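You operate a simulated robot arm through the tools that you are given. There is no shell and no other tool. Be economical: measure what you need, move in short steps, check, and stop when the job is done.

Carry out the task below with a simulated robot arm. There is one attempt and no reset: what you move stays moved.

TASK
Set the cap beside the jig into it and dose it as marked.
Fine: dose slider to the mark, spout over the cap, one pull of the lever; park the spout after. Set down upright: metal cap. Where these are worked on the way, their far stop is far enough and under half their travel is too little: spout.

The check looks at the end state, three seconds after you hand in, the way a careful person would. Anything else that was tipped, shoved, dropped, spilled or broken makes it a failure. A push-on lid holds only when it is set on centred and level and pressed home; a screw cap is set on level and turned clockwise until tight.

THE ROBOT
A 7-joint arm with a two-finger parallel gripper, fixed in place. Base frame: the origin is at the foot of the arm, x ahead of it, y to its left, z up; the work surface is at about z = 0.8. Units: m, degrees, N and s.
With the tool pointing down near the work surface it reaches from about 0.24 to 0.68 m from the base axis. Its first joint turns from -66.0 to 66.0 degrees. Payload 2.4 kg.
The TCP is the grasp point between the finger pads, 0.03 m short of the fingertips. In the tool frame z runs along the fingers and y along their closing line. Largest opening 0.094 m; finger width 0.028, thickness 0.01; the body of the gripper, 0.05 by 0.096 m, starts 0.055 m behind the TCP.
Orientation is that of the tool frame in the base frame, as a unit quaternion [x, y, z, w]. With the fingers straight down and closing along the base's y, the tool's x points along the base's -x, its y along +y and its z along -z.

THE INTERFACE
- The arm moves only by the tool drive_tool. Its argument "motion" is a list of rows, each a list of 7 numbers: the shift along the base's x, y, z in m, then the turn, a rotation vector about the base's x, y, z in rad, then the finger opening in m, from 0 to 0.094. In form: [[tx, ty, tz, ax, ay, az, fingers], ...]. A call has 1 to 10 rows; each row shifts and turns the commanded pose from where the row before left it. Rows are played at 5 a second. More than 0.05 m and 8.6 degrees between two rows, or a gripper value outside its range, and nothing of the call is played. Where a pose cannot be reached the arm comes as near as it can. A force on the tool above 40 N (or 10 N above the force at the start of the call, whichever is more), or a blocked arm, ends the call early, and 0.2 s more pass. The fingers move at their own pace (about 0.153 m/s each) and stop on an object; they squeeze with about 21 N. The grip force told is the motor's: it shows also when the fingers shut on nothing. Time passes only in rows, and 0.2 s behind the last, so rows that do not move let the fingers close. It gives the time, the measured TCP pose, the force on the tool (base axes), the opening and the grip force at its end, in the units of the frame above (readings bear some noise), with the torque about the TCP (base axes, N m) and any sound that the robot's microphone picked up, and new pictures: "show" is both (left out), scene, wrist or none.
- Cameras (640 x 400 px; columns grow to the right, rows downward): "scene" is fixed at [0.0475, 0.4765, 1.4411]; the picture's right is [-0.58, -0.81, 0.00], its down [-0.36, 0.26, -0.89] and it looks along [0.73, -0.52, -0.45] (base axes); focal length 250 px, centre (320, 200). "wrist" rides on the gripper at [0.076, 0.014, -0.103] in the tool frame; the picture's right is [-0.18, 0.98, 0.00], its down [-0.75, -0.14, -0.64] and it looks along [-0.63, -0.12, 0.77] (tool axes); focal length 243 px, centre (320, 200). There is no depth. A picture from a camera that has moved, and an enlarged one, comes with that camera's place and axes in the base frame and with its lens. The place of the scene camera against the robot may be out by one fixed shift of up to 0.025 m in any direction.
- close_up(camera, box): a new picture of the part [left, top, right, bottom] of that camera's present view, enlarged. It takes no simulated time.
- job_done(): hands the job in; it is judged then, once.

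Go step by step. Nothing tells you positions but the pictures and the camera data: compare them with the known pose of the tool, close in by small moves and look again before you grip or let go. The budget is 120 turns and 200 pictures, counting those below and the enlarged ones. Unless the task says otherwise, let go and move clear before handing in, and close with one line.

The tools are called after "Request:" as a command line: name --pt "numbers of a row" for each row, then --argument value for the rest, lists and objects as JSON in quotes. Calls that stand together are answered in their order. drive_tool: Moves the arm, as the interface text tells. Its arguments: {"type":"object","properties":{"motion":{"type":"array","items":{"type":"array","items":{"type":"number"}}},"show":{"type":"string","enum":["both","scene","wrist","none"]}},"required":["motion"]} The other tools are called the same way: close_up (camera, box) takes an enlarged picture of a part of a camera's view; job_done () hands the job in.

At the start:

```text
t: 0.0
position: [0.2754, 0.2116, 1.3304]
tcp_rot: [0.0, 1.0, 0.001, 0.0]
force: [-0.8, 0.2, -0.3]
moment: [0.01, 0.02, -0.01]
width: 0.0939
grasp_force: 0.1
```

scene: 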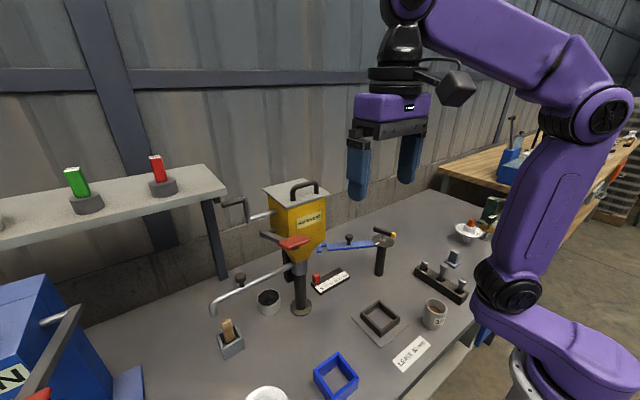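
wrist: 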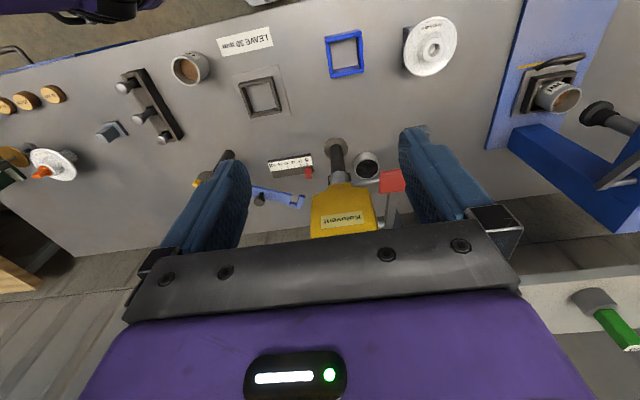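

I see a yellow dispenser on a column with a red lever, a slider with scale, a blue swing arm, and several jigs and caps. I'll look closer before moving.

Request:
close_up --camera "scene" --box '[200, 170, 360, 370]'

Request:
close_up --camera "scene" --box '[300, 220, 480, 400]'

Request:
close_up --camera "wrist" --box '[80, 20, 400, 220]'

Request:
close_up --camera "wrist" --box '[240, 110, 420, 240]'

```text
2.00 times, centred on (280, 270) of scene
camera zoom: at [0.0475, 0.4765, 1.4411], right [-0.58, -0.81, 0.0], down [-0.36, 0.26, -0.89], along [0.73, -0.52, -0.45], focal length 501 px, centre (400, 60)
```

zoom: 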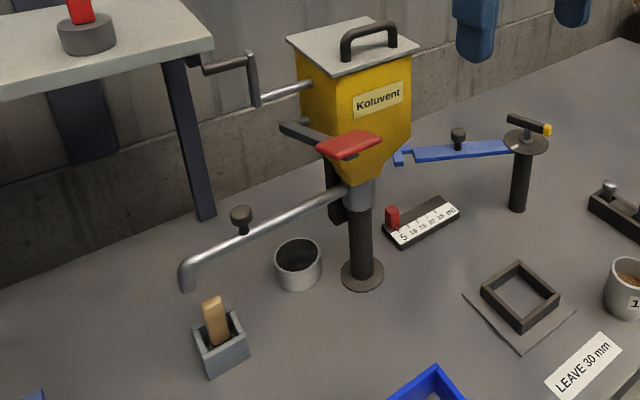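

```text
2.22 times, centred on (390, 310) of scene
camera zoom: at [0.0475, 0.4765, 1.4411], right [-0.58, -0.81, 0.0], down [-0.36, 0.26, -0.89], along [0.73, -0.52, -0.45], focal length 557 px, centre (164, -44)
```

zoom: 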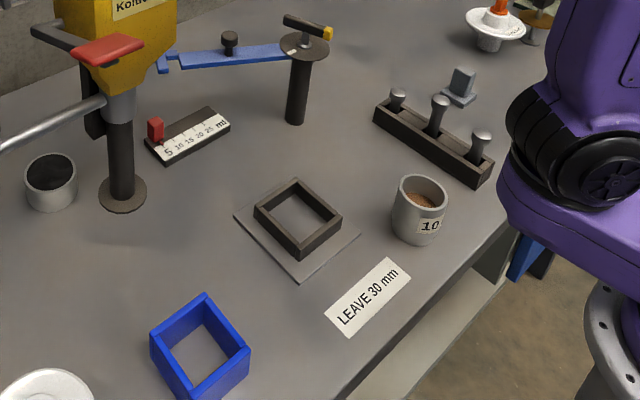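

```text
2.00 times, centred on (240, 120) of wrist
camera zoom: at [0.2001, 0.2268, 1.4354], right [0.19, 0.98, 0.0], down [0.75, -0.14, 0.64], along [0.63, -0.12, -0.77], focal length 485 px, centre (480, 360)
```

zoom: 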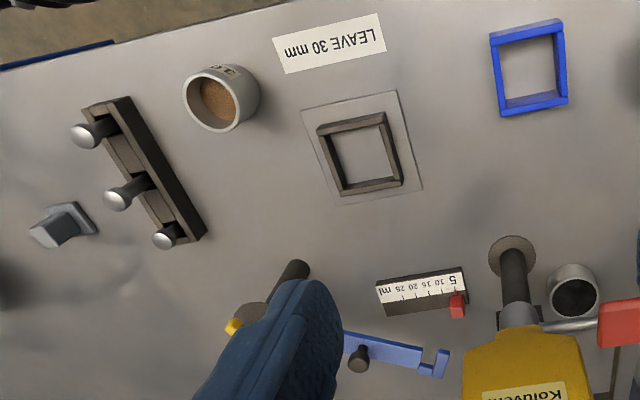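

```text
3.08 times, centred on (330, 175) of wrist
camera zoom: at [0.2001, 0.2268, 1.4354], right [0.19, 0.98, 0.0], down [0.75, -0.14, 0.64], along [0.63, -0.12, -0.77], focal length 746 px, centre (289, 277)
```

zoom: 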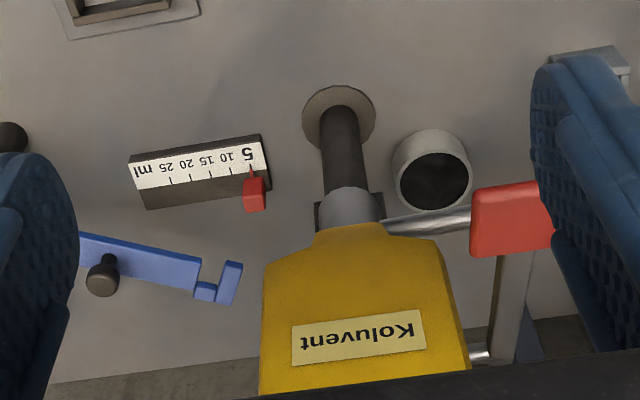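

The jig (dark square frame on a plate) is near (0.36, 0.05), the cap marked 10 near (0.27, -0.07), the column near (0.54, 0.21) and the spout tip near (0.52, 0.44). I'll check the other area and then move for a better view.

Request:
close_up --camera "wrist" --box '[400, 20, 640, 220]'

Request:
drive_tool --pt "0 -0.05 0 0 0 0 0.094" --pt "0 -0.05 -0.02 0 0 0 0.094" --pt "0 -0.05 -0.03 0 0 0 0.094" --pt "0.02 -0.03 -0.03 0 0 0 0.094" --pt "0.02 0 -0.04 0 0 0 0.094" --pt "0.0 0 -0.04 0 0 0 0.094"

```text
2.00 times, centred on (520, 120) of wrist
camera zoom: at [0.2001, 0.2268, 1.4354], right [0.19, 0.98, 0.0], down [0.75, -0.14, 0.64], along [0.63, -0.12, -0.77], focal length 485 px, centre (-80, 360)
```

zoom: 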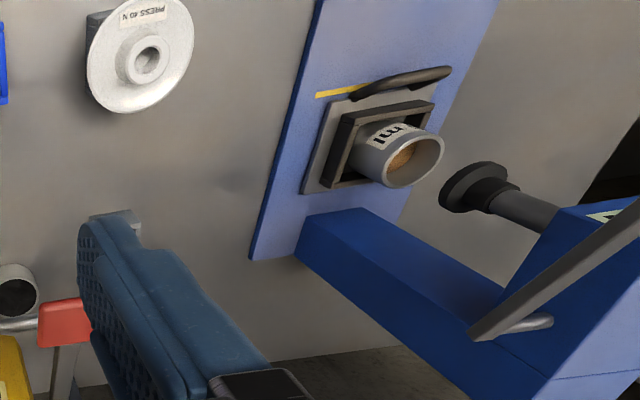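

```text
refused: row 2 steps farther than a row can; nothing moved
```

A second station (a press) holds another cup; that one is not ours. I'll repeat the viewing move with shorter steps.

Request:
drive_tool --pt "0 -0.045 0 0 0 0 0.094" --pt "0 -0.04 -0.025 0 0 0 0.094" --pt "0 -0.04 -0.025 0 0 0 0.094" --pt "0.02 -0.03 -0.03 0 0 0 0.094" --pt "0.02 -0.02 -0.035 0 0 0 0.094" --pt "0.0 0 -0.045 0 0 0 0.094" --pt "0 0 -0.045 0 0 0 0.094"

```text
t: 1.6
position: [0.3158, 0.0367, 1.126]
tcp_rot: [0.0, 1.0, 0.0, 0.001]
force: [0.2, -0.4, 0.9]
moment: [-0.01, -0.01, -0.01]
width: 0.0936
grasp_force: 0.1
camera wrist: at [0.2404, 0.0505, 1.2298], right [0.18, 0.98, 0.0], down [0.75, -0.14, 0.64], along [0.63, -0.12, -0.77], focal length 243 px, centre (320, 200)
```

scene: 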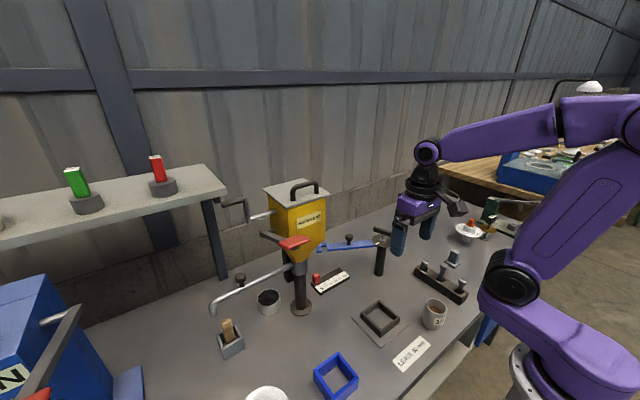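
wrist: 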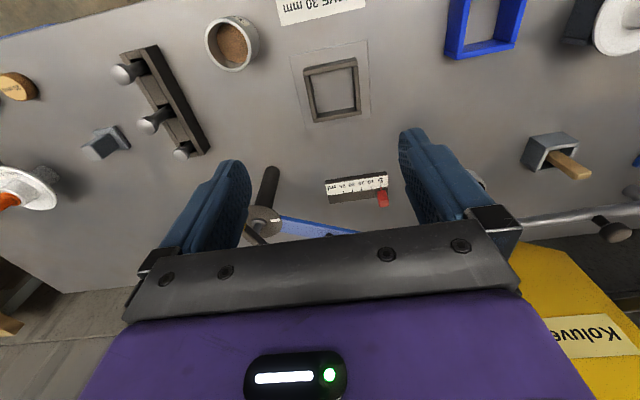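

Request:
close_up --camera "wrist" --box '[280, 150, 420, 240]'

Request:
close_up --camera "scene" --box '[280, 230, 400, 310]'

Request:
close_up --camera "wrist" --box '[180, 0, 400, 130]'

```text
4.44 times, centred on (350, 195) of wrist
camera zoom: at [0.2404, 0.0505, 1.2298], right [0.18, 0.98, 0.0], down [0.75, -0.14, 0.64], along [0.63, -0.12, -0.77], focal length 1078 px, centre (187, 222)
```

zoom: 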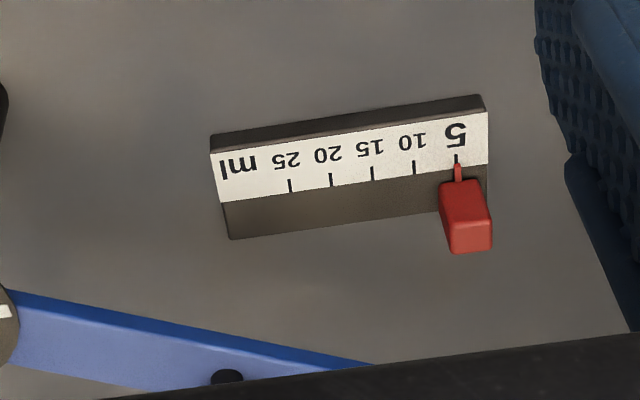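

```text
5.00 times, centred on (340, 270) of scene
camera zoom: at [0.0475, 0.4765, 1.4411], right [-0.58, -0.81, 0.0], down [-0.36, 0.26, -0.89], along [0.73, -0.52, -0.45], focal length 1252 px, centre (220, -150)
```

zoom: 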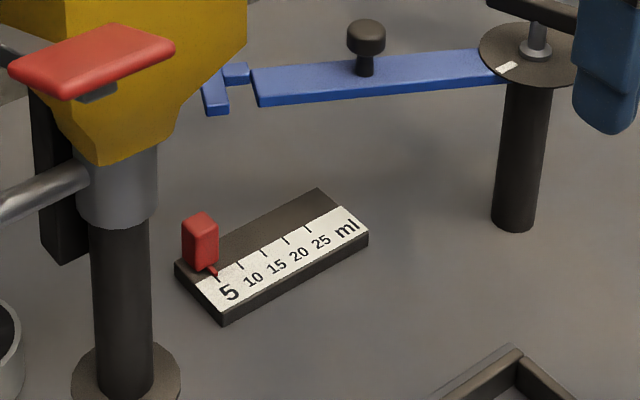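

```text
2.91 times, centred on (290, 65) of wrist
camera zoom: at [0.2404, 0.0505, 1.2298], right [0.18, 0.98, 0.0], down [0.75, -0.14, 0.64], along [0.63, -0.12, -0.77], focal length 706 px, centre (407, 593)
```

zoom: 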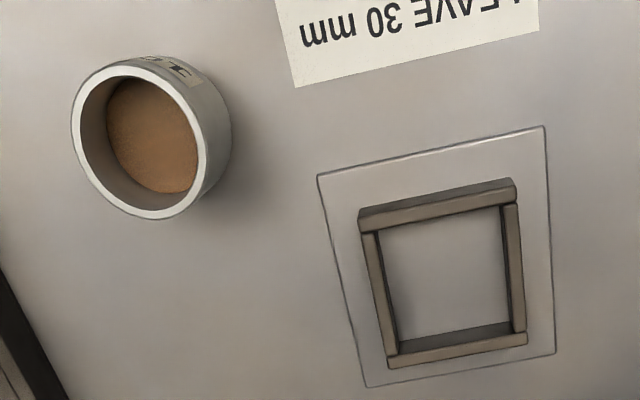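

The slider's red knob is near (0.584, 0.119) at z about 0.84, and the scale steps are about 20 mm along -y. To stay clear of the hopper, I'll tilt the tool 35° forward and come in from the robot's side. I'll also check the mark on the cap.

Request:
close_up --camera "scene" --box '[405, 290, 465, 335]'

Request:
drive_tool --pt "0.027 0.0156 -0.0184 0 -0.122 0 0.05" --pt "0.027 0.0156 -0.0184 0 -0.122 0 0.05" --pt "0.027 0.0156 -0.0184 0 -0.122 0 0.05" --pt "0.027 0.0156 -0.0184 0 -0.122 0 0.05" --pt "0.027 0.0156 -0.0184 0 -0.122 0 0.05"

```text
8.89 times, centred on (435, 312) of scene
camera zoom: at [0.0475, 0.4765, 1.4411], right [-0.58, -0.81, 0.0], down [-0.36, 0.26, -0.89], along [0.73, -0.52, -0.45], focal length 2227 px, centre (-702, -800)
```

zoom: 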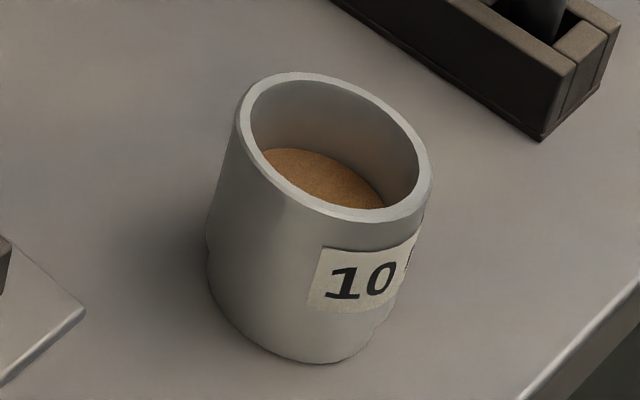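

```text
t: 2.8
position: [0.4502, 0.127, 1.0383]
tcp_rot: [-0.017, 0.956, 0.007, 0.292]
force: [2.2, -9.9, -0.8]
moment: [0.63, 0.17, 0.44]
width: 0.0503
grasp_force: 0.2
out of reach, approached as far as the arm can: row 5
camera wrist: at [0.3292, 0.1385, 1.0828], right [0.12, 0.99, 0.11], down [0.27, -0.13, 0.95], along [0.96, -0.08, -0.28], focal length 243 px, centre (320, 200)
```

scene: 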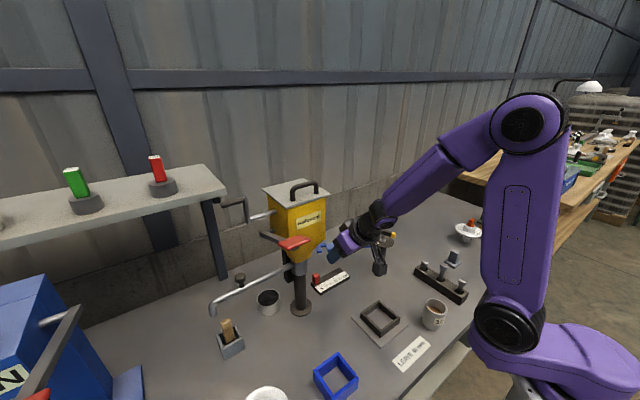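
wrist: 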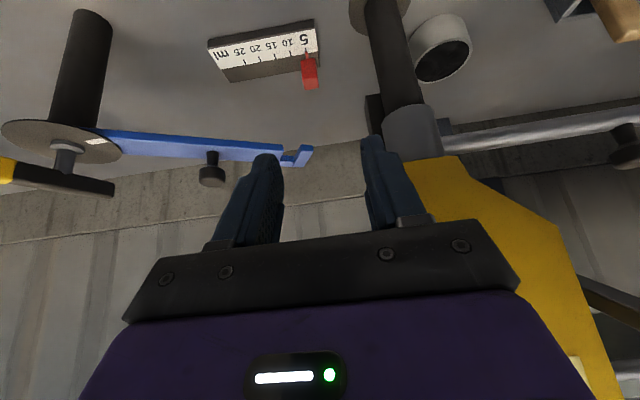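

The force reads -10 N in y, so the hand may be touching the hopper or the arm may still be settling. I'll back off toward the robot and look again.

Request:
drive_tool --pt "-0.03 0 0 0 0 0 0.05" --pt "0 0 0 0 0 0 0.05"

```text
t: 3.4
position: [0.4217, 0.1145, 1.038]
tcp_rot: [-0.001, 0.954, 0.002, 0.3]
force: [-0.1, -1.6, 0.5]
moment: [0.0, 0.01, -0.01]
width: 0.0501
grasp_force: 0.1
camera wrist: at [0.2997, 0.1289, 1.0798], right [0.15, 0.98, 0.11], down [0.25, -0.14, 0.96], along [0.96, -0.12, -0.27], focal length 243 px, centre (320, 200)
```

scene: 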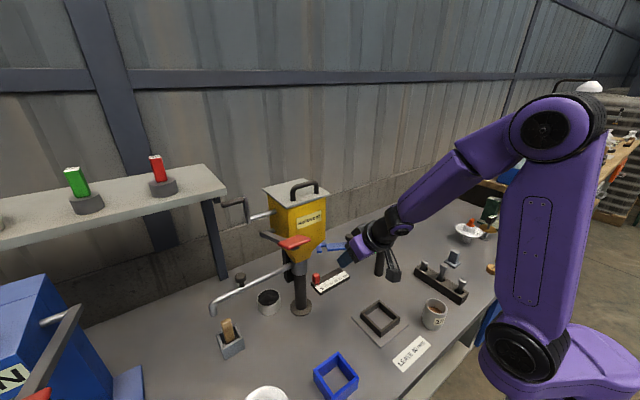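
wrist: 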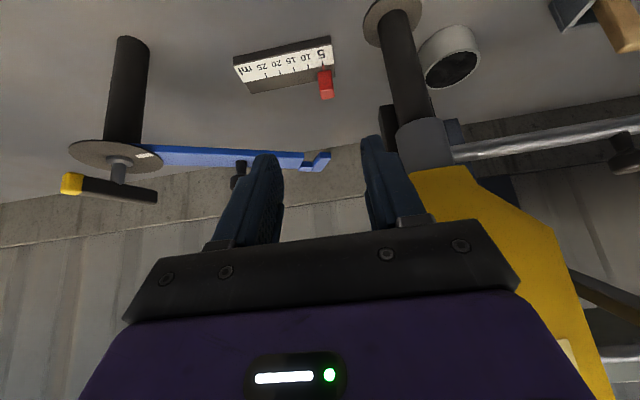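

That was probably a light graze and nothing moved; it is clear now. I'll drop below the hopper first, tilt to 45°, then go in low.

Request:
drive_tool --pt "-0.02 -0.005 -0.035 0 -0.0873 0 0.05" --pt "0 -0.005 -0.04 0 -0.0873 0 0.05" --pt "0 0 -0.04 0 0 0 0.05" --pt "0.04 0 -0.005 0 0 0 0.05" --pt "0.03 0 0 0 0 0 0.05" --pt "0 0 0 0 0 0 0.05"

```text
t: 4.8
position: [0.48, 0.1039, 0.9175]
tcp_rot: [0.001, 0.924, 0.001, 0.381]
force: [-0.5, -0.7, -0.2]
moment: [0.04, -0.01, 0.0]
width: 0.0497
grasp_force: 0.0
out of reach, approached as far as the arm can: row 2
camera wrist: at [0.3532, 0.1188, 0.9376], right [0.13, 0.98, 0.13], down [0.08, -0.14, 0.99], along [0.99, -0.12, -0.1], focal length 243 px, centre (320, 200)
```

scene: 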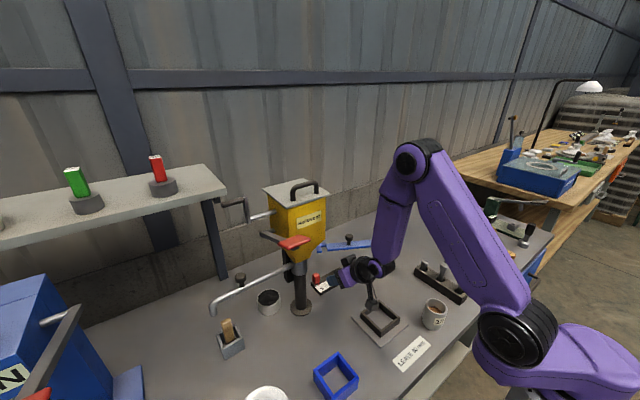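
wrist: 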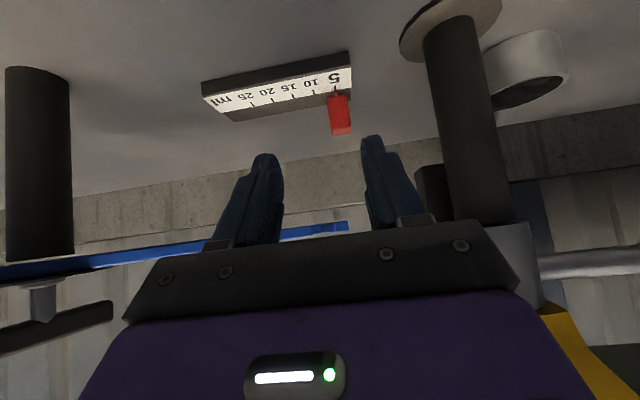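

The knob is at (0.583, 0.119), z 0.82–0.85, which matches. I'll move in along the finger direction.

Request:
drive_tool --pt "0.03 0.007 -0.01 0 0 0 0.05" --pt "0.025 0.007 -0.0155 0 0 0 0.05" --pt "0.017 0 -0.017 0 0 0 0.05" --pt "0.01 0 -0.01 0 0 0 0.05" --pt "0 0 0 0 0 0 0.05"

```text
t: 6.0
position: [0.5617, 0.1181, 0.8658]
tcp_rot: [0.001, 0.924, 0.0, 0.382]
force: [-0.6, 0.3, 0.0]
moment: [-0.02, -0.02, 0.02]
width: 0.0499
grasp_force: 0.0
camera wrist: at [0.4353, 0.1329, 0.8857], right [0.13, 0.98, 0.13], down [0.08, -0.14, 0.99], along [0.99, -0.12, -0.1], focal length 243 px, centre (320, 200)
```

scene: 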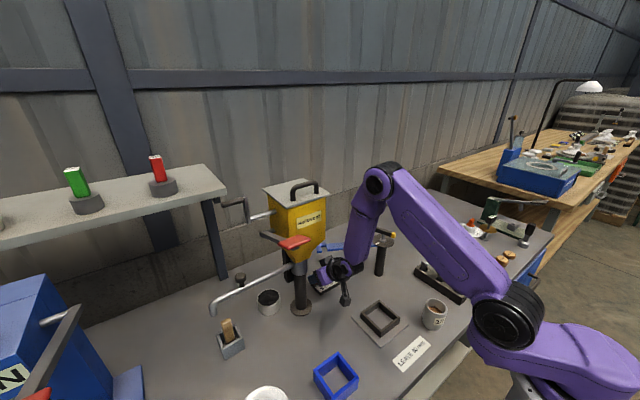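
wrist: 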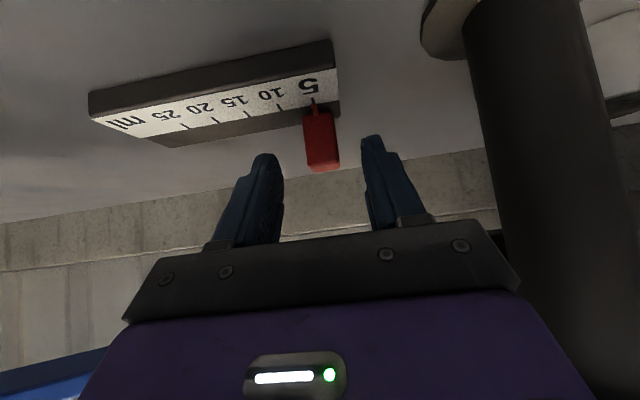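

The fingertips straddle the top of the knob. I'll go about 12 mm deeper and close.

Request:
drive_tool --pt "0.009 0 -0.009 0 0 0 0.05" --pt "0 0 0 0 0 0 0.03" --pt "0 0 0 0 0 0 0.01" --pt "0 0 0 0 0 0 0.01" --show "wrist"

```text
t: 7.0
position: [0.5701, 0.1186, 0.8566]
tcp_rot: [-0.001, 0.924, 0.002, 0.382]
force: [0.5, 1.5, -2.0]
moment: [-0.01, -0.09, 0.06]
width: 0.0194
grasp_force: 45.4
camera wrist: at [0.4436, 0.1329, 0.8764], right [0.13, 0.98, 0.13], down [0.08, -0.14, 0.99], along [0.99, -0.12, -0.1], focal length 243 px, centre (320, 200)
```

wrist: 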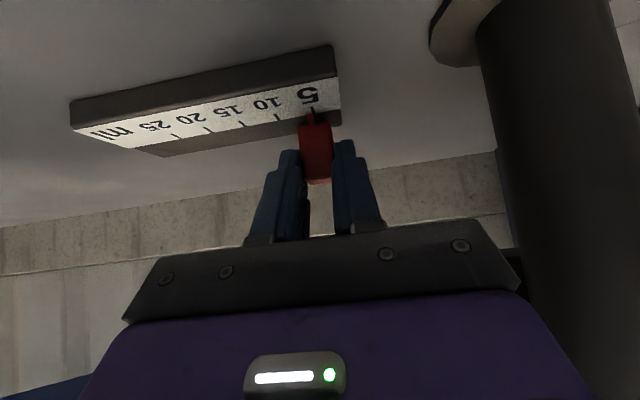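

The knob is gripped with a 19 mm opening. I'll slide it about 19 mm along -y and check it against the 10 mark.

Request:
drive_tool --pt "0 -0.007 0 0 0 0 0.01" --pt "0 -0.007 0 0 0 0 0.01" --pt "0 -0.005 0 0 0 0 0.01" --pt "0 0 0 0 0 0 0.01" --show "none"

Request:
close_up --camera "wrist" --box '[240, 60, 380, 150]'

```text
t: 8.0
position: [0.5696, 0.0982, 0.8556]
tcp_rot: [-0.001, 0.924, 0.001, 0.383]
force: [11.4, 2.4, -7.0]
moment: [0.01, 1.02, 0.08]
width: 0.02
grasp_force: 44.7
```

```text
4.44 times, centred on (310, 105) of wrist
camera zoom: at [0.4436, 0.1133, 0.8764], right [0.13, 0.98, 0.13], down [0.08, -0.14, 0.99], along [0.99, -0.12, -0.1], focal length 1078 px, centre (364, 622)
```

zoom: 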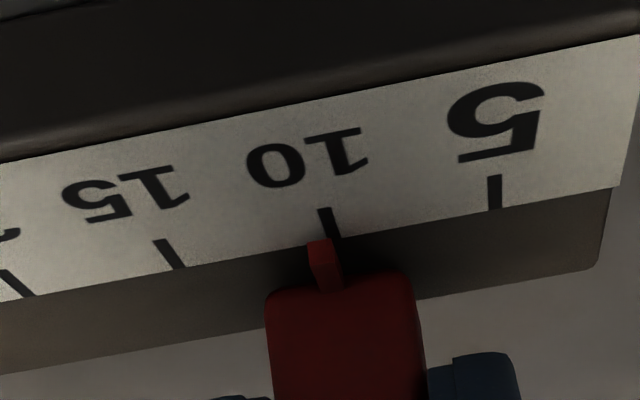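

The pointer looks slightly past 10, by under 1 mm. I'll ease it back and look again.

Request:
drive_tool --pt "0 0.0008 0 0 0 0 0.01" --pt "0 0 0 0 0 0 0.01" --show "none"

Request:
close_up --camera "wrist" --box '[280, 90, 340, 130]'

Request:
close_up --camera "scene" --box '[300, 260, 360, 300]'

```text
t: 8.6
position: [0.5703, 0.0993, 0.8556]
tcp_rot: [0.001, 0.924, 0.0, 0.382]
force: [18.4, 1.0, -22.7]
moment: [-0.03, -0.59, 0.07]
width: 0.0194
grasp_force: 45.1
```

```text
10.00 times, centred on (310, 110) of wrist
camera zoom: at [0.4436, 0.1138, 0.8764], right [0.13, 0.98, 0.13], down [0.08, -0.14, 0.99], along [0.99, -0.12, -0.1], focal length 2426 px, centre (420, 1100)
```

zoom: 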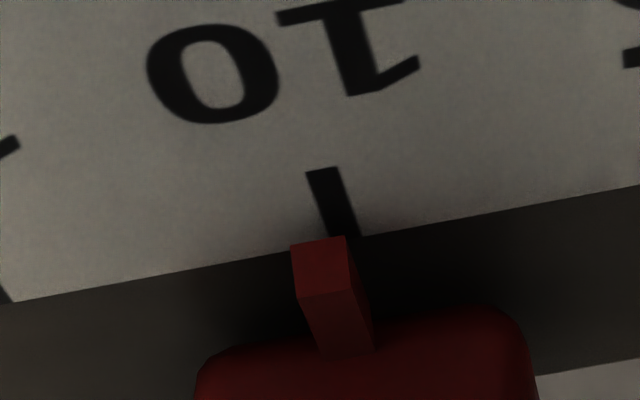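

```text
10.00 times, centred on (330, 280) of scene
camera zoom: at [0.0484, 0.4766, 1.441], right [-0.58, -0.81, 0.0], down [-0.36, 0.26, -0.89], along [0.73, -0.52, -0.45], focal length 2505 px, centre (220, -600)
```

zoom: 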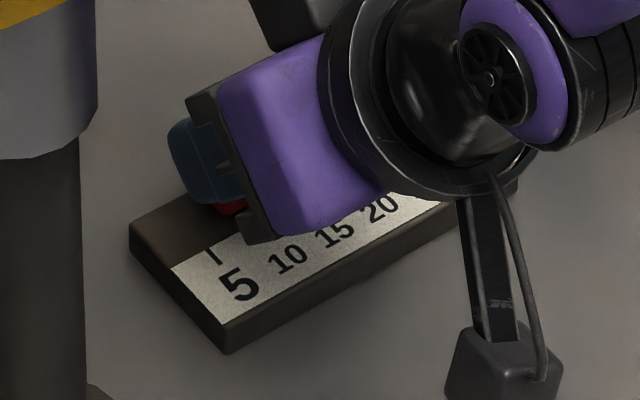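

Up close the pointer is still about 1.3 mm past the tick. I'll nudge it back another 1.2 mm.

Request:
drive_tool --pt "0 0.0012 0 0 0 0 0.01" --pt "0 0 0 0 0 0 0.01" --show "none"

Request:
close_up --camera "wrist" --box '[280, 90, 340, 130]'

```text
t: 9.2
position: [0.5696, 0.0991, 0.8567]
tcp_rot: [0.001, 0.924, 0.001, 0.383]
force: [24.7, 0.1, -21.8]
moment: [-0.11, 0.51, 0.05]
width: 0.0193
grasp_force: 45.3
```

```text
10.00 times, centred on (310, 110) of wrist
camera zoom: at [0.4435, 0.1148, 0.8764], right [0.13, 0.98, 0.13], down [0.08, -0.14, 0.99], along [0.99, -0.12, -0.1], focal length 2426 px, centre (420, 1100)
```

zoom: 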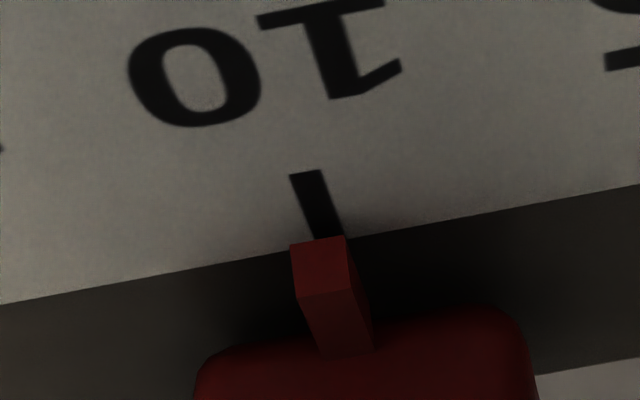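

Request:
drive_tool --pt "0 0.0005 0 0 0 0 0.01" --pt "0 0 0 0 0 0 0.01" --show "none"

Request:
close_up --camera "wrist" --box '[280, 90, 340, 130]'

```text
t: 9.8
position: [0.5706, 0.0999, 0.8557]
tcp_rot: [0.001, 0.924, 0.0, 0.382]
force: [25.6, -2.0, -24.1]
moment: [-0.08, -0.19, -0.02]
width: 0.0191
grasp_force: 45.0
```

```text
10.00 times, centred on (310, 110) of wrist
camera zoom: at [0.4434, 0.1155, 0.8765], right [0.13, 0.98, 0.13], down [0.08, -0.14, 0.99], along [0.99, -0.12, -0.1], focal length 2426 px, centre (420, 1100)
```

zoom: 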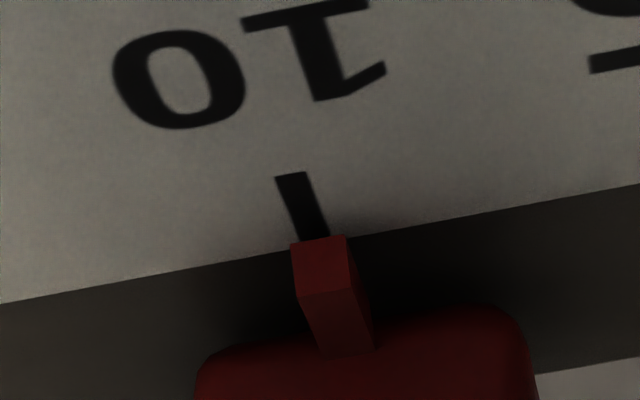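

The pointer lines up with 10. I'll open, back out along the finger direction and check.

Request:
drive_tool --pt "0 0 0 0 0 0 0.05" --pt "0 0 0 0 0 0 0.05" --pt "-0.02 0 0.02 0 0 0 0.05" --pt "-0.03 0 0.02 0 0 0 0.05" --pt "-0.03 0 0.01 0 0 0 0.05" --pt "0 0 0 0 0 0 0.05" --show "none"

Request:
close_up --camera "wrist" --box '[260, 40, 380, 120]'

Request:
close_up --camera "scene" --box '[300, 260, 360, 300]'

```text
t: 11.2
position: [0.4915, 0.098, 0.9067]
tcp_rot: [0.001, 0.924, 0.001, 0.382]
force: [0.2, -0.1, -0.8]
moment: [-0.01, -0.03, -0.03]
width: 0.0501
grasp_force: 0.0
```

```text
5.00 times, centred on (320, 80) of wrist
camera zoom: at [0.3637, 0.1136, 0.9265], right [0.13, 0.98, 0.13], down [0.08, -0.14, 0.99], along [0.99, -0.12, -0.1], focal length 1213 px, centre (320, 800)
```

zoom: 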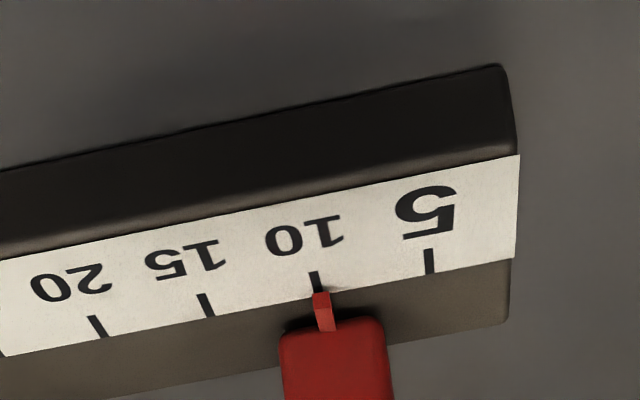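

```text
10.00 times, centred on (330, 280) of scene
camera zoom: at [0.0475, 0.4765, 1.4411], right [-0.58, -0.81, 0.0], down [-0.36, 0.26, -0.89], along [0.73, -0.52, -0.45], focal length 2505 px, centre (220, -600)
```

zoom: 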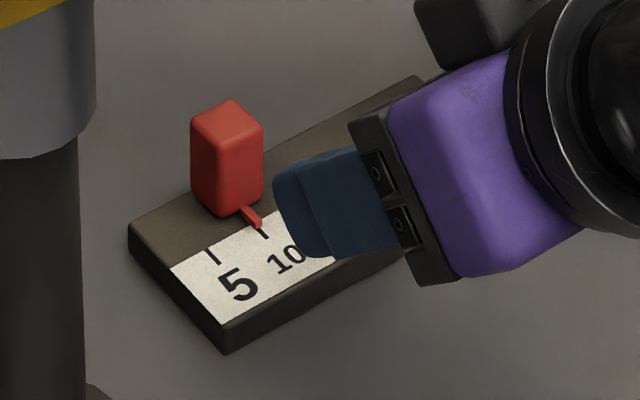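

The slider is on 10. Next I'll bring the tool back to vertical and move over the cap (about (0.265, -0.073), 62 mm wide, 60 mm tall).

Request:
drive_tool --pt "-0.04 -0.01 0.01 0 0 0 0.06" --pt "-0.035 -0.02 0.015 0 0.13 0 0.094" --pt "-0.03 -0.025 0.02 0 0.13 0 0.094" --pt "-0.03 -0.025 0.025 0 0.13 0 0.094" --pt "-0.03 -0.02 0.025 0 0.13 0 0.094" --pt "-0.025 -0.02 0.025 0 0.13 0 0.094" --pt "-0.01 -0.02 0.02 0 0.135 0 0.094" --pt "0 0 0 0 0 0 0.094"

```text
t: 13.0
position: [0.3167, -0.0044, 1.014]
tcp_rot: [-0.002, 0.995, 0.016, 0.1]
force: [-0.1, 0.4, -0.5]
moment: [0.03, 0.02, 0.01]
width: 0.094
grasp_force: 0.0
out of reach, approached as far as the arm can: row 4, 5, 7
camera wrist: at [0.2206, 0.0075, 1.1016], right [0.17, 0.98, 0.07], down [0.61, -0.16, 0.77], along [0.77, -0.09, -0.63], focal length 243 px, centre (320, 200)
```

scene: 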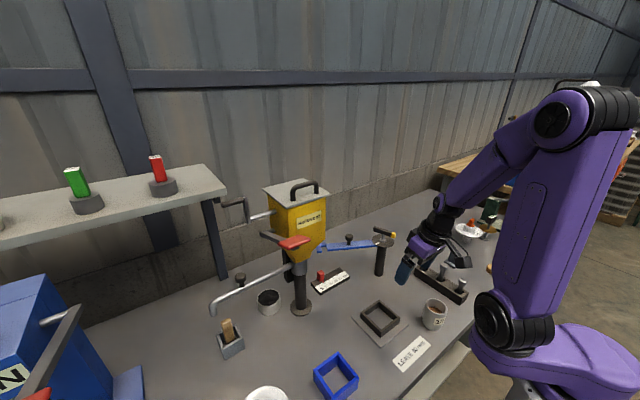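
wrist: 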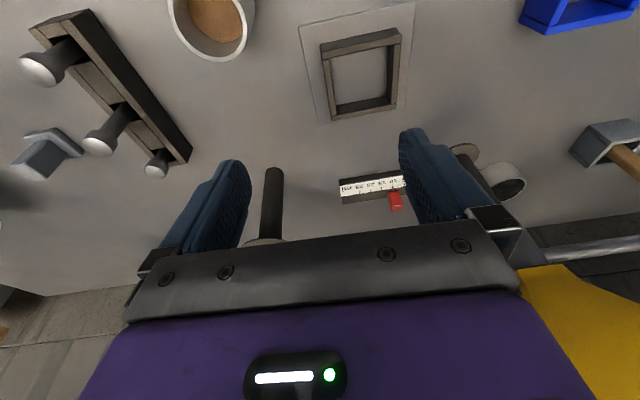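

About 11° of tilt is left over. I'll correct it and check.

Request:
drive_tool --pt "-0.01 -0.02 0 -0.016 0.1 -0.002 0.094" --pt "-0.01 -0.02 0 -0.016 0.1 -0.002 0.094" --pt "0 0 0 0 0 0 0.094" --pt "0 0 0 0 0 0 0.094" --show "wrist"

```text
t: 14.0
position: [0.2725, -0.0337, 1.0043]
tcp_rot: [-0.003, 0.997, 0.02, 0.079]
force: [0.4, 0.1, -0.6]
moment: [-0.01, -0.02, -0.04]
width: 0.0942
grasp_force: 0.0
out of reach, approached as far as the arm can: row 1, 2
camera wrist: at [0.1809, -0.0214, 1.0961], right [0.17, 0.98, 0.07], down [0.65, -0.16, 0.75], along [0.74, -0.09, -0.66], focal length 243 px, centre (320, 200)
```

wrist: 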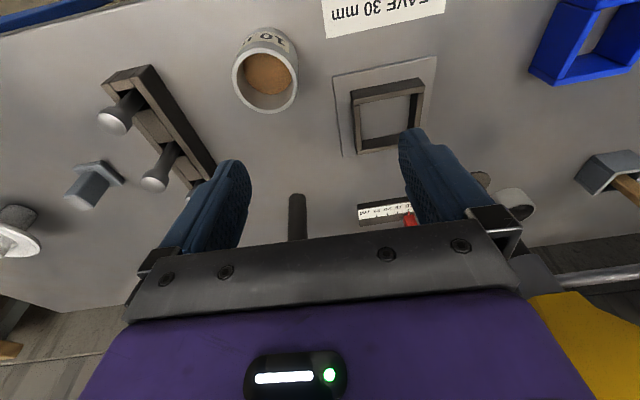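

Request:
drive_tool --pt "0.025 -0.02 0.02 0 0 0 0.094" --pt "0.025 0 0.02 0 0 0 0.094" --pt "0 0 0 0 0 0 0.094" --pt "0 0 0 0 0 0 0.094" --show "none"

```text
t: 15.0
position: [0.2852, -0.0423, 1.0146]
tcp_rot: [-0.003, 0.996, 0.022, 0.083]
force: [0.3, 0.5, 0.1]
moment: [-0.02, 0.0, 0.02]
width: 0.0943
grasp_force: 0.1
out of reach, approached as far as the arm can: row 1, 2
```

The command has probably run past vertical. I'll undo the extra turn.

Request:
drive_tool --pt "0 0 0 0.016 -0.1 0.002 0.094" --pt "0 0 0 0.016 -0.1 0.002 0.094" --pt "0 0 0 0 0 0 0.094" --show "none"

```text
t: 15.8
position: [0.2841, -0.0417, 1.0135]
tcp_rot: [-0.006, 0.983, 0.035, 0.178]
force: [0.6, -0.6, -0.8]
moment: [0.01, -0.03, -0.01]
width: 0.0939
grasp_force: 0.1
```

The limit comes from the arm's posture there. I'll go back up to the earlier reachable pose and straighten the tool there.

Request:
drive_tool --pt "0.015 0.03 0.035 0 0 0 0.094" --pt "0.015 0.03 0.035 0 0 0 0.094" --pt "0.005 0.02 0.04 0 0 0 0.094" --pt "0 0 0 -0.023 0.119 -0.004 0.094" --pt "0 0 0 -0.023 0.119 -0.004 0.094" --pt "0 0 0 -0.023 0.119 -0.004 0.094" --pt "0 0 0 0 0 0 0.094" --show "scene"

```text
t: 17.4
position: [0.3176, 0.031, 1.1152]
tcp_rot: [-0.007, 0.987, 0.036, 0.156]
force: [0.3, 0.2, -0.1]
moment: [-0.02, 0.02, -0.04]
width: 0.094
grasp_force: 0.1
out of reach, approached as far as the arm can: row 4, 5, 6
```

scene: 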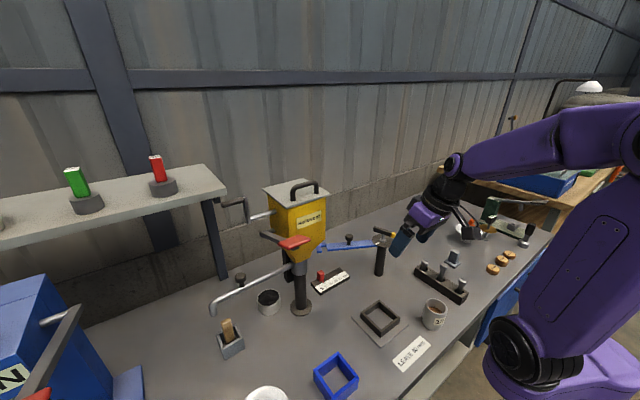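

The elbow has drifted against a joint limit. I'll straighten farther from the base, over clear table.

Request:
drive_tool --pt "0.04 -0.02 0 0 0 0 0.094" --pt "0.04 -0.02 0 0 0 0 0.094" --pt "0.03 -0.01 0 0 0 0 0.094" --pt "0 0 0 -0.02 0.1 -0.004 0.094" --pt "0 0 0 -0.02 0.1 -0.004 0.094" --pt "0 0 0 -0.02 0.1 -0.004 0.094" --pt "0 0 0 0 0 0 0.094" --show "none"

```text
t: 19.0
position: [0.4249, -0.0235, 1.1144]
tcp_rot: [-0.006, 0.987, 0.038, 0.158]
force: [-0.4, 0.1, -0.2]
moment: [0.01, 0.02, 0.02]
width: 0.0944
grasp_force: 0.0
out of reach, approached as far as the arm can: row 3, 4, 5, 6
```

Request:
drive_tool --pt "0 0 0 0 0 0.14 0.094" --pt "0 0 0 0 0 0.14 0.094" --pt "0 0 0 0 0 0 0.094" --show "none"

Request:
drive_tool --pt "0 0 0 0 0.1 0 0.094" --pt "0 0 0 0 0.1 0 0.094" --pt "0 0 0 0 0 0 0.094" --show "scene"

```text
t: 19.8
position: [0.4232, -0.0231, 1.1144]
tcp_rot: [-0.144, 0.976, 0.059, 0.15]
force: [0.2, -0.3, -1.8]
moment: [0.0, 0.03, 0.01]
width: 0.0941
grasp_force: 0.1
```

```text
t: 20.6
position: [0.4142, -0.0308, 1.1094]
tcp_rot: [-0.14, 0.982, 0.07, 0.105]
force: [-0.3, -0.4, 0.5]
moment: [0.0, -0.01, -0.01]
width: 0.0942
grasp_force: 0.0
out of reach, approached as far as the arm can: row 1, 2
```

scene: 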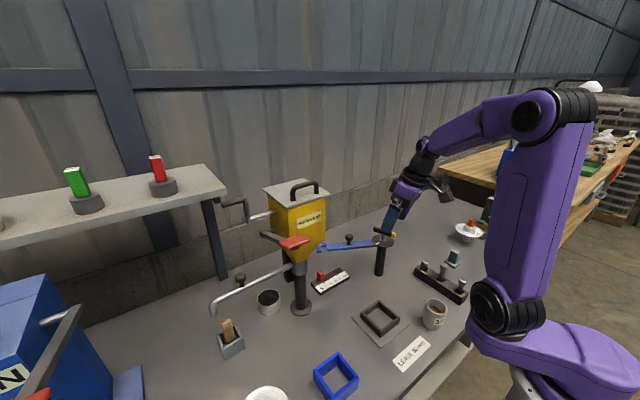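

Request:
drive_tool --pt "0 0 0 0 0 0.14 0.094" --pt "0 0 0 0 0 0.14 0.094" --pt "0 0 0 0 0 0.14 0.094" --pt "0 0 0 0 0.1 0 0.094" --pt "0 0 0 0 0.1 0 0.094" --pt "0 0 0 0 0 0 0.094" --show "none"

```text
t: 22.0
position: [0.4125, -0.0303, 1.1107]
tcp_rot: [-0.342, 0.931, 0.09, 0.089]
force: [-0.6, 0.3, -0.2]
moment: [0.06, 0.05, 0.01]
width: 0.0937
grasp_force: 0.0
out of reach, approached as far as the arm can: row 4, 5
```

Request:
drive_tool --pt "0 0 0 -0.114 0.0 0 0.094" --pt "0 0 0 -0.114 0.0 0 0.094" --pt "0 0 0 0 0.05 0 0.094" --pt "0 0 0 0 0.05 0 0.094" --pt "0 0 0 0 0 0 0.094" --show "none"

```text
t: 23.2
position: [0.4259, -0.0239, 1.11]
tcp_rot: [-0.339, 0.932, 0.099, 0.075]
force: [0.1, 0.3, 0.1]
moment: [0.01, -0.01, 0.04]
width: 0.0941
grasp_force: 0.0
out of reach, approached as far as the arm can: row 1, 2, 3, 4
```

Still limited. I'll raise toward the starting height, where the tool was vertical, and straighten there.

Request:
drive_tool --pt "-0.02 0.02 0.04 0 0 0 0.094" --pt "-0.02 0.02 0.04 0 0 0 0.094" --pt "-0.02 0.02 0.04 0 0 0 0.094" --pt "-0.02 0.02 0.04 0 0 0 0.094" --pt "-0.02 0.02 0.04 0 0 0 0.094" --pt "-0.02 0.02 0.02 0 0 0 0.094" --pt "0 0 0 -0.1 0.05 0 0.094" --pt "0 0 0 -0.1 0.05 0 0.094" --pt "0 0 0 0 0 0 0.094" --show "scene"

```text
t: 25.2
position: [0.3285, 0.0105, 1.1816]
tcp_rot: [-0.339, 0.931, 0.109, 0.084]
force: [-0.4, 0.5, 0.3]
moment: [0.02, -0.01, 0.04]
width: 0.0938
grasp_force: 0.1
out of reach, approached as far as the arm can: row 1, 2, 3, 4, 5, 6, 7, 8
```

scene: 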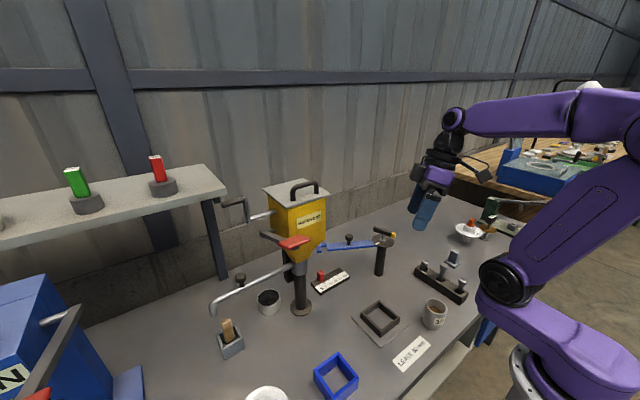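

I'll relax the tilt and undo the yaw, go back to the start position, and straighten from there.

Request:
drive_tool --pt "0 0 0 0.1 -0.08 0 0.094" --pt "0 0 0 0 0 -0.14 0.094" --pt "0 0 0 0 0 -0.14 0.094" --pt "0 0 0 0 0 -0.14 0.094" --pt "0 0 0 0 0 -0.14 0.094" --pt "0 0 0 0 0 -0.14 0.094" --pt "-0.01 0.04 0.01 0 0 0 0.094" --pt "-0.01 0.04 0.01 0 0 0 0.094" --pt "0 0.04 0.02 0 0 0 0.094" --pt "0 0 0 0 0 0 0.094" --show "none"

```text
t: 27.4
position: [0.309, 0.1183, 1.2166]
tcp_rot: [-0.004, 0.979, 0.092, 0.18]
force: [-0.8, 1.0, 1.7]
moment: [0.01, -0.02, 0.0]
width: 0.0939
grasp_force: 0.0
out of reach, approached as far as the arm can: row 9
```

Request:
drive_tool --pt "0 -0.045 0 0 0 0 0.094" --pt "0 -0.045 0 0 0 0 0.094" --pt "0 -0.045 0 0 0 0 0.094" --pt "0 -0.045 0 0 0 0 0.094" --pt "0 -0.045 0 0 0 0 0.094" --pt "0.02 -0.03 0 0 0 0 0.094" --pt "0 0 0 -0.06 0.12 0 0.094" --pt "0 0 0 -0.06 0.12 0 0.094" --pt "0 0 0 -0.06 0.12 0 0.094" --pt "0 0 0 0 0 0 0.094" --show "scene"

```text
t: 29.6
position: [0.328, -0.1359, 1.2155]
tcp_rot: [-0.003, 0.989, 0.063, 0.13]
force: [0.6, -0.2, -0.7]
moment: [0.0, -0.02, -0.04]
width: 0.094
grasp_force: 0.0
out of reach, approached as far as the arm can: row 8, 9
```

scene: 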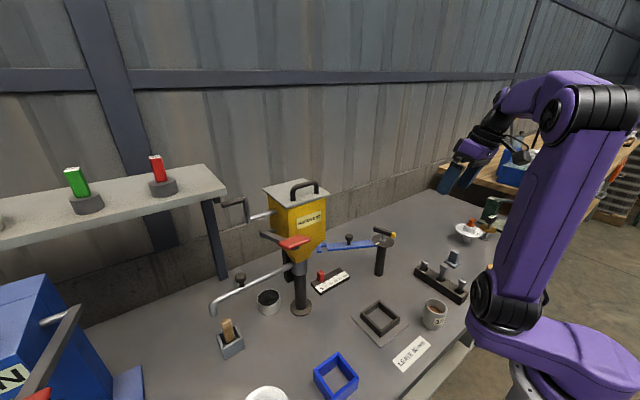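

Request:
drive_tool --pt "0 0 0 0 0 -0.14 0.094" --pt "0 0 0 0 0 -0.14 0.094" --pt "0 0 0 0 0 -0.14 0.094" --pt "0 0 0 -0.04 0.08 0 0.094" --pt "0 0 0 -0.04 0.08 0 0.094" --pt "0 0 0 0 0 0 0.094" --show "none"

```text
t: 31.0
position: [0.2947, -0.1541, 1.2033]
tcp_rot: [0.204, 0.968, 0.036, 0.145]
force: [0.4, -0.4, -0.7]
moment: [0.0, 0.0, 0.0]
width: 0.094
grasp_force: 0.0
out of reach, approached as far as the arm can: row 2, 3, 4, 5
```

I'll extend outward over the clear right side, where the elbow has less freedom, and straighten there.

Request:
drive_tool --pt "0.045 0 0 0 0 0.1 0.094" --pt "0.045 0 0 0 0 0.1 0.094" --pt "0.045 0 0 0 0 0.1 0.094" --pt "0.045 0 0 0 0 0.1 0.094" --pt "0.045 0 0 0 0 0 0.094" --pt "0 0 0 0 0.1 0 0.094" --pt "0 0 0 0 0.1 0 0.094" --pt "0 0 0 0 0.1 0 0.094" --pt "0 0 0 0 0 0 0.094" --show "scene"

```text
t: 33.0
position: [0.521, -0.161, 1.2105]
tcp_rot: [0.006, 0.988, 0.071, 0.139]
force: [0.2, -0.1, -0.4]
moment: [0.02, 0.02, 0.03]
width: 0.0941
grasp_force: 0.1
out of reach, approached as far as the arm can: row 5, 6, 7, 8
```

scene: 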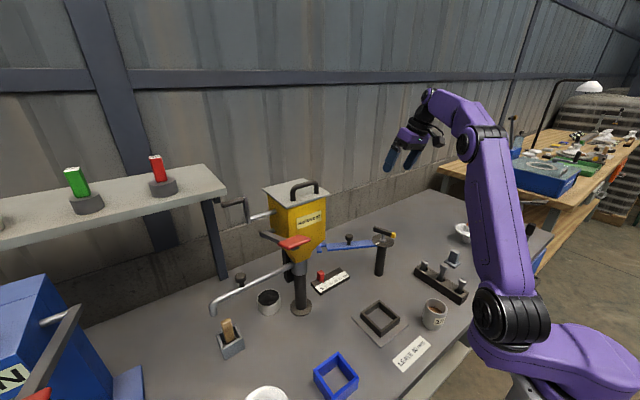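

Lower positions gave less leftover lean, so I'll go down and in toward the jig and cap area and straighten there.

Request:
drive_tool --pt "-0.045 0.01 -0.01 0 0 0 0.094" --pt "-0.045 0.015 -0.015 0 0 0 0.094" --pt "-0.04 0.02 -0.02 0 0 0 0.094" --pt "-0.02 0.02 -0.04 0 0 0 0.094" --pt "0 0.02 -0.045 0 0 0 0.094" --pt "0 0.02 -0.045 0 0 0 0.094" --pt "0 0.01 -0.045 0 0 0 0.094" --pt "0 0 -0.03 0 0 0 0.094" --pt "0 0 0 0 0 0 0.094" --show "none"

Request:
drive_tool --pt "0 0 0 -0.045 0.09 -0.01 0.094" --pt "0 0 0 -0.045 0.09 -0.01 0.094" --pt "0 0 0 -0.045 0.09 -0.01 0.094" --pt "0 0 0 0 0 0 0.094"

```text
t: 35.0
position: [0.3713, -0.0463, 0.9603]
tcp_rot: [0.006, 0.988, 0.071, 0.139]
force: [-0.5, -1.3, 0.4]
moment: [0.0, 0.01, 0.0]
width: 0.094
grasp_force: 0.1
```

```text
t: 36.0
position: [0.365, -0.048, 0.9594]
tcp_rot: [0.016, 0.998, 0.027, 0.053]
force: [0.1, 0.0, -0.2]
moment: [0.0, -0.04, 0.03]
width: 0.0939
grasp_force: 0.1
out of reach, approached as far as the arm can: row 2, 3
camera wrist: at [0.2788, -0.0353, 1.055], right [0.21, 0.97, 0.07], down [0.68, -0.2, 0.71], along [0.7, -0.1, -0.7], focal length 243 px, centre (320, 200)
```

scene: 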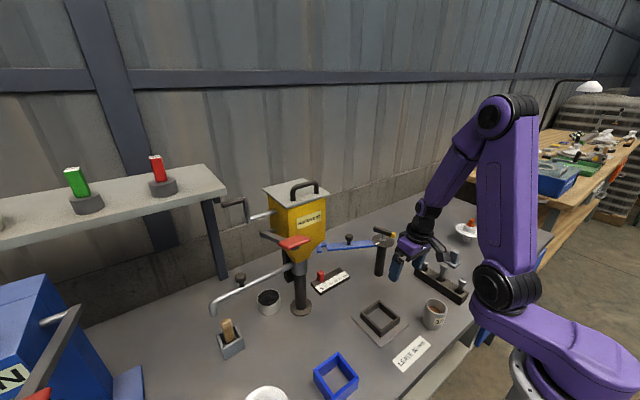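
wrist: 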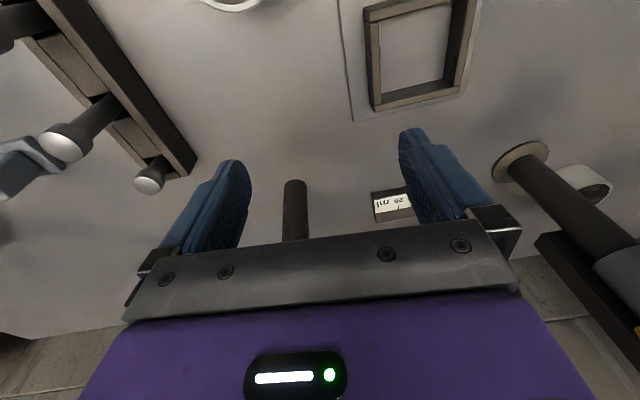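

Much closer to vertical now. I'll move over the cap, lower, and finish straightening.

Request:
drive_tool --pt "-0.04 -0.01 -0.015 0 0 0 0.094" --pt "-0.035 -0.01 -0.015 0 0 0 0.094" --pt "-0.02 -0.005 -0.02 -0.02 0.04 0 0.094" --pt "0 0 0 -0.02 0.04 0 0.094" --pt "0 0 0 -0.015 0.03 -0.03 0.094" --pt "0 0 0 0 0 0 0.094"

```text
t: 37.4
position: [0.2758, -0.0742, 0.9096]
tcp_rot: [0.017, 0.999, 0.003, 0.032]
force: [-0.2, 0.3, -0.2]
moment: [0.0, 0.02, -0.02]
width: 0.0941
grasp_force: 0.1
out of reach, approached as far as the arm can: row 5
camera wrist: at [0.1935, -0.0573, 1.0082], right [0.22, 0.98, 0.02], down [0.7, -0.17, 0.69], along [0.68, -0.13, -0.72], focal length 243 px, centre (320, 200)
```

scene: 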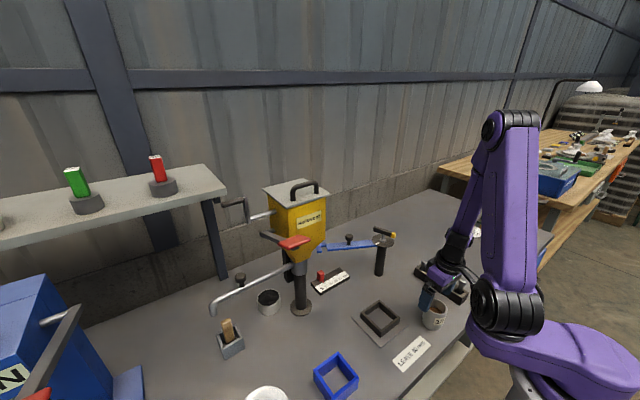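
wrist: 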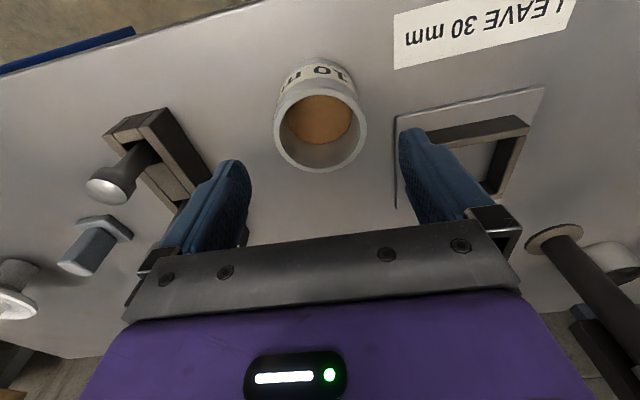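

The cap's centre is near (0.2685, -0.070). I'll lower around it with the fingers open.

Request:
drive_tool --pt "-0.006 0.005 -0.015 0 0.02 0 0.094" --pt "0 0 -0.017 0 0.02 0 0.094" --pt "0 0 -0.015 0 0.02 0 0.094" --pt "0 0 0 0 0 0 0.094"

```text
t: 38.4
position: [0.2703, -0.0724, 0.8706]
tcp_rot: [0.03, 1.0, -0.004, -0.005]
force: [0.1, -0.2, -0.3]
moment: [0.02, -0.01, -0.02]
width: 0.0938
grasp_force: 0.1
out of reach, approached as far as the arm can: row 1, 2
camera wrist: at [0.1954, -0.0508, 0.9745], right [0.24, 0.97, -0.01], down [0.75, -0.18, 0.64], along [0.61, -0.16, -0.77], focal length 243 px, centre (320, 200)
```

scene: 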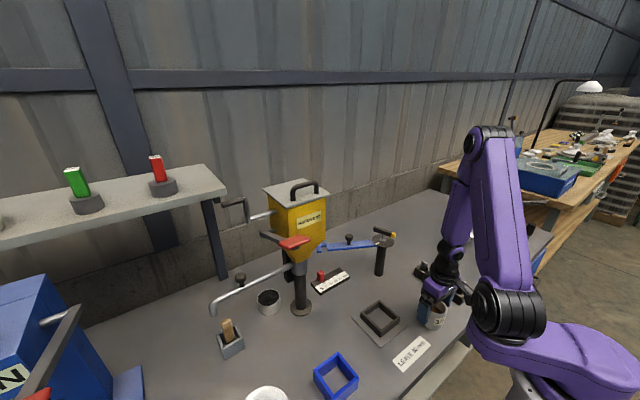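
wrist: 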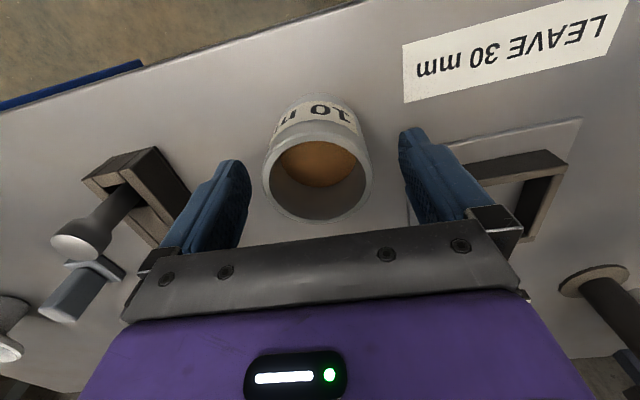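

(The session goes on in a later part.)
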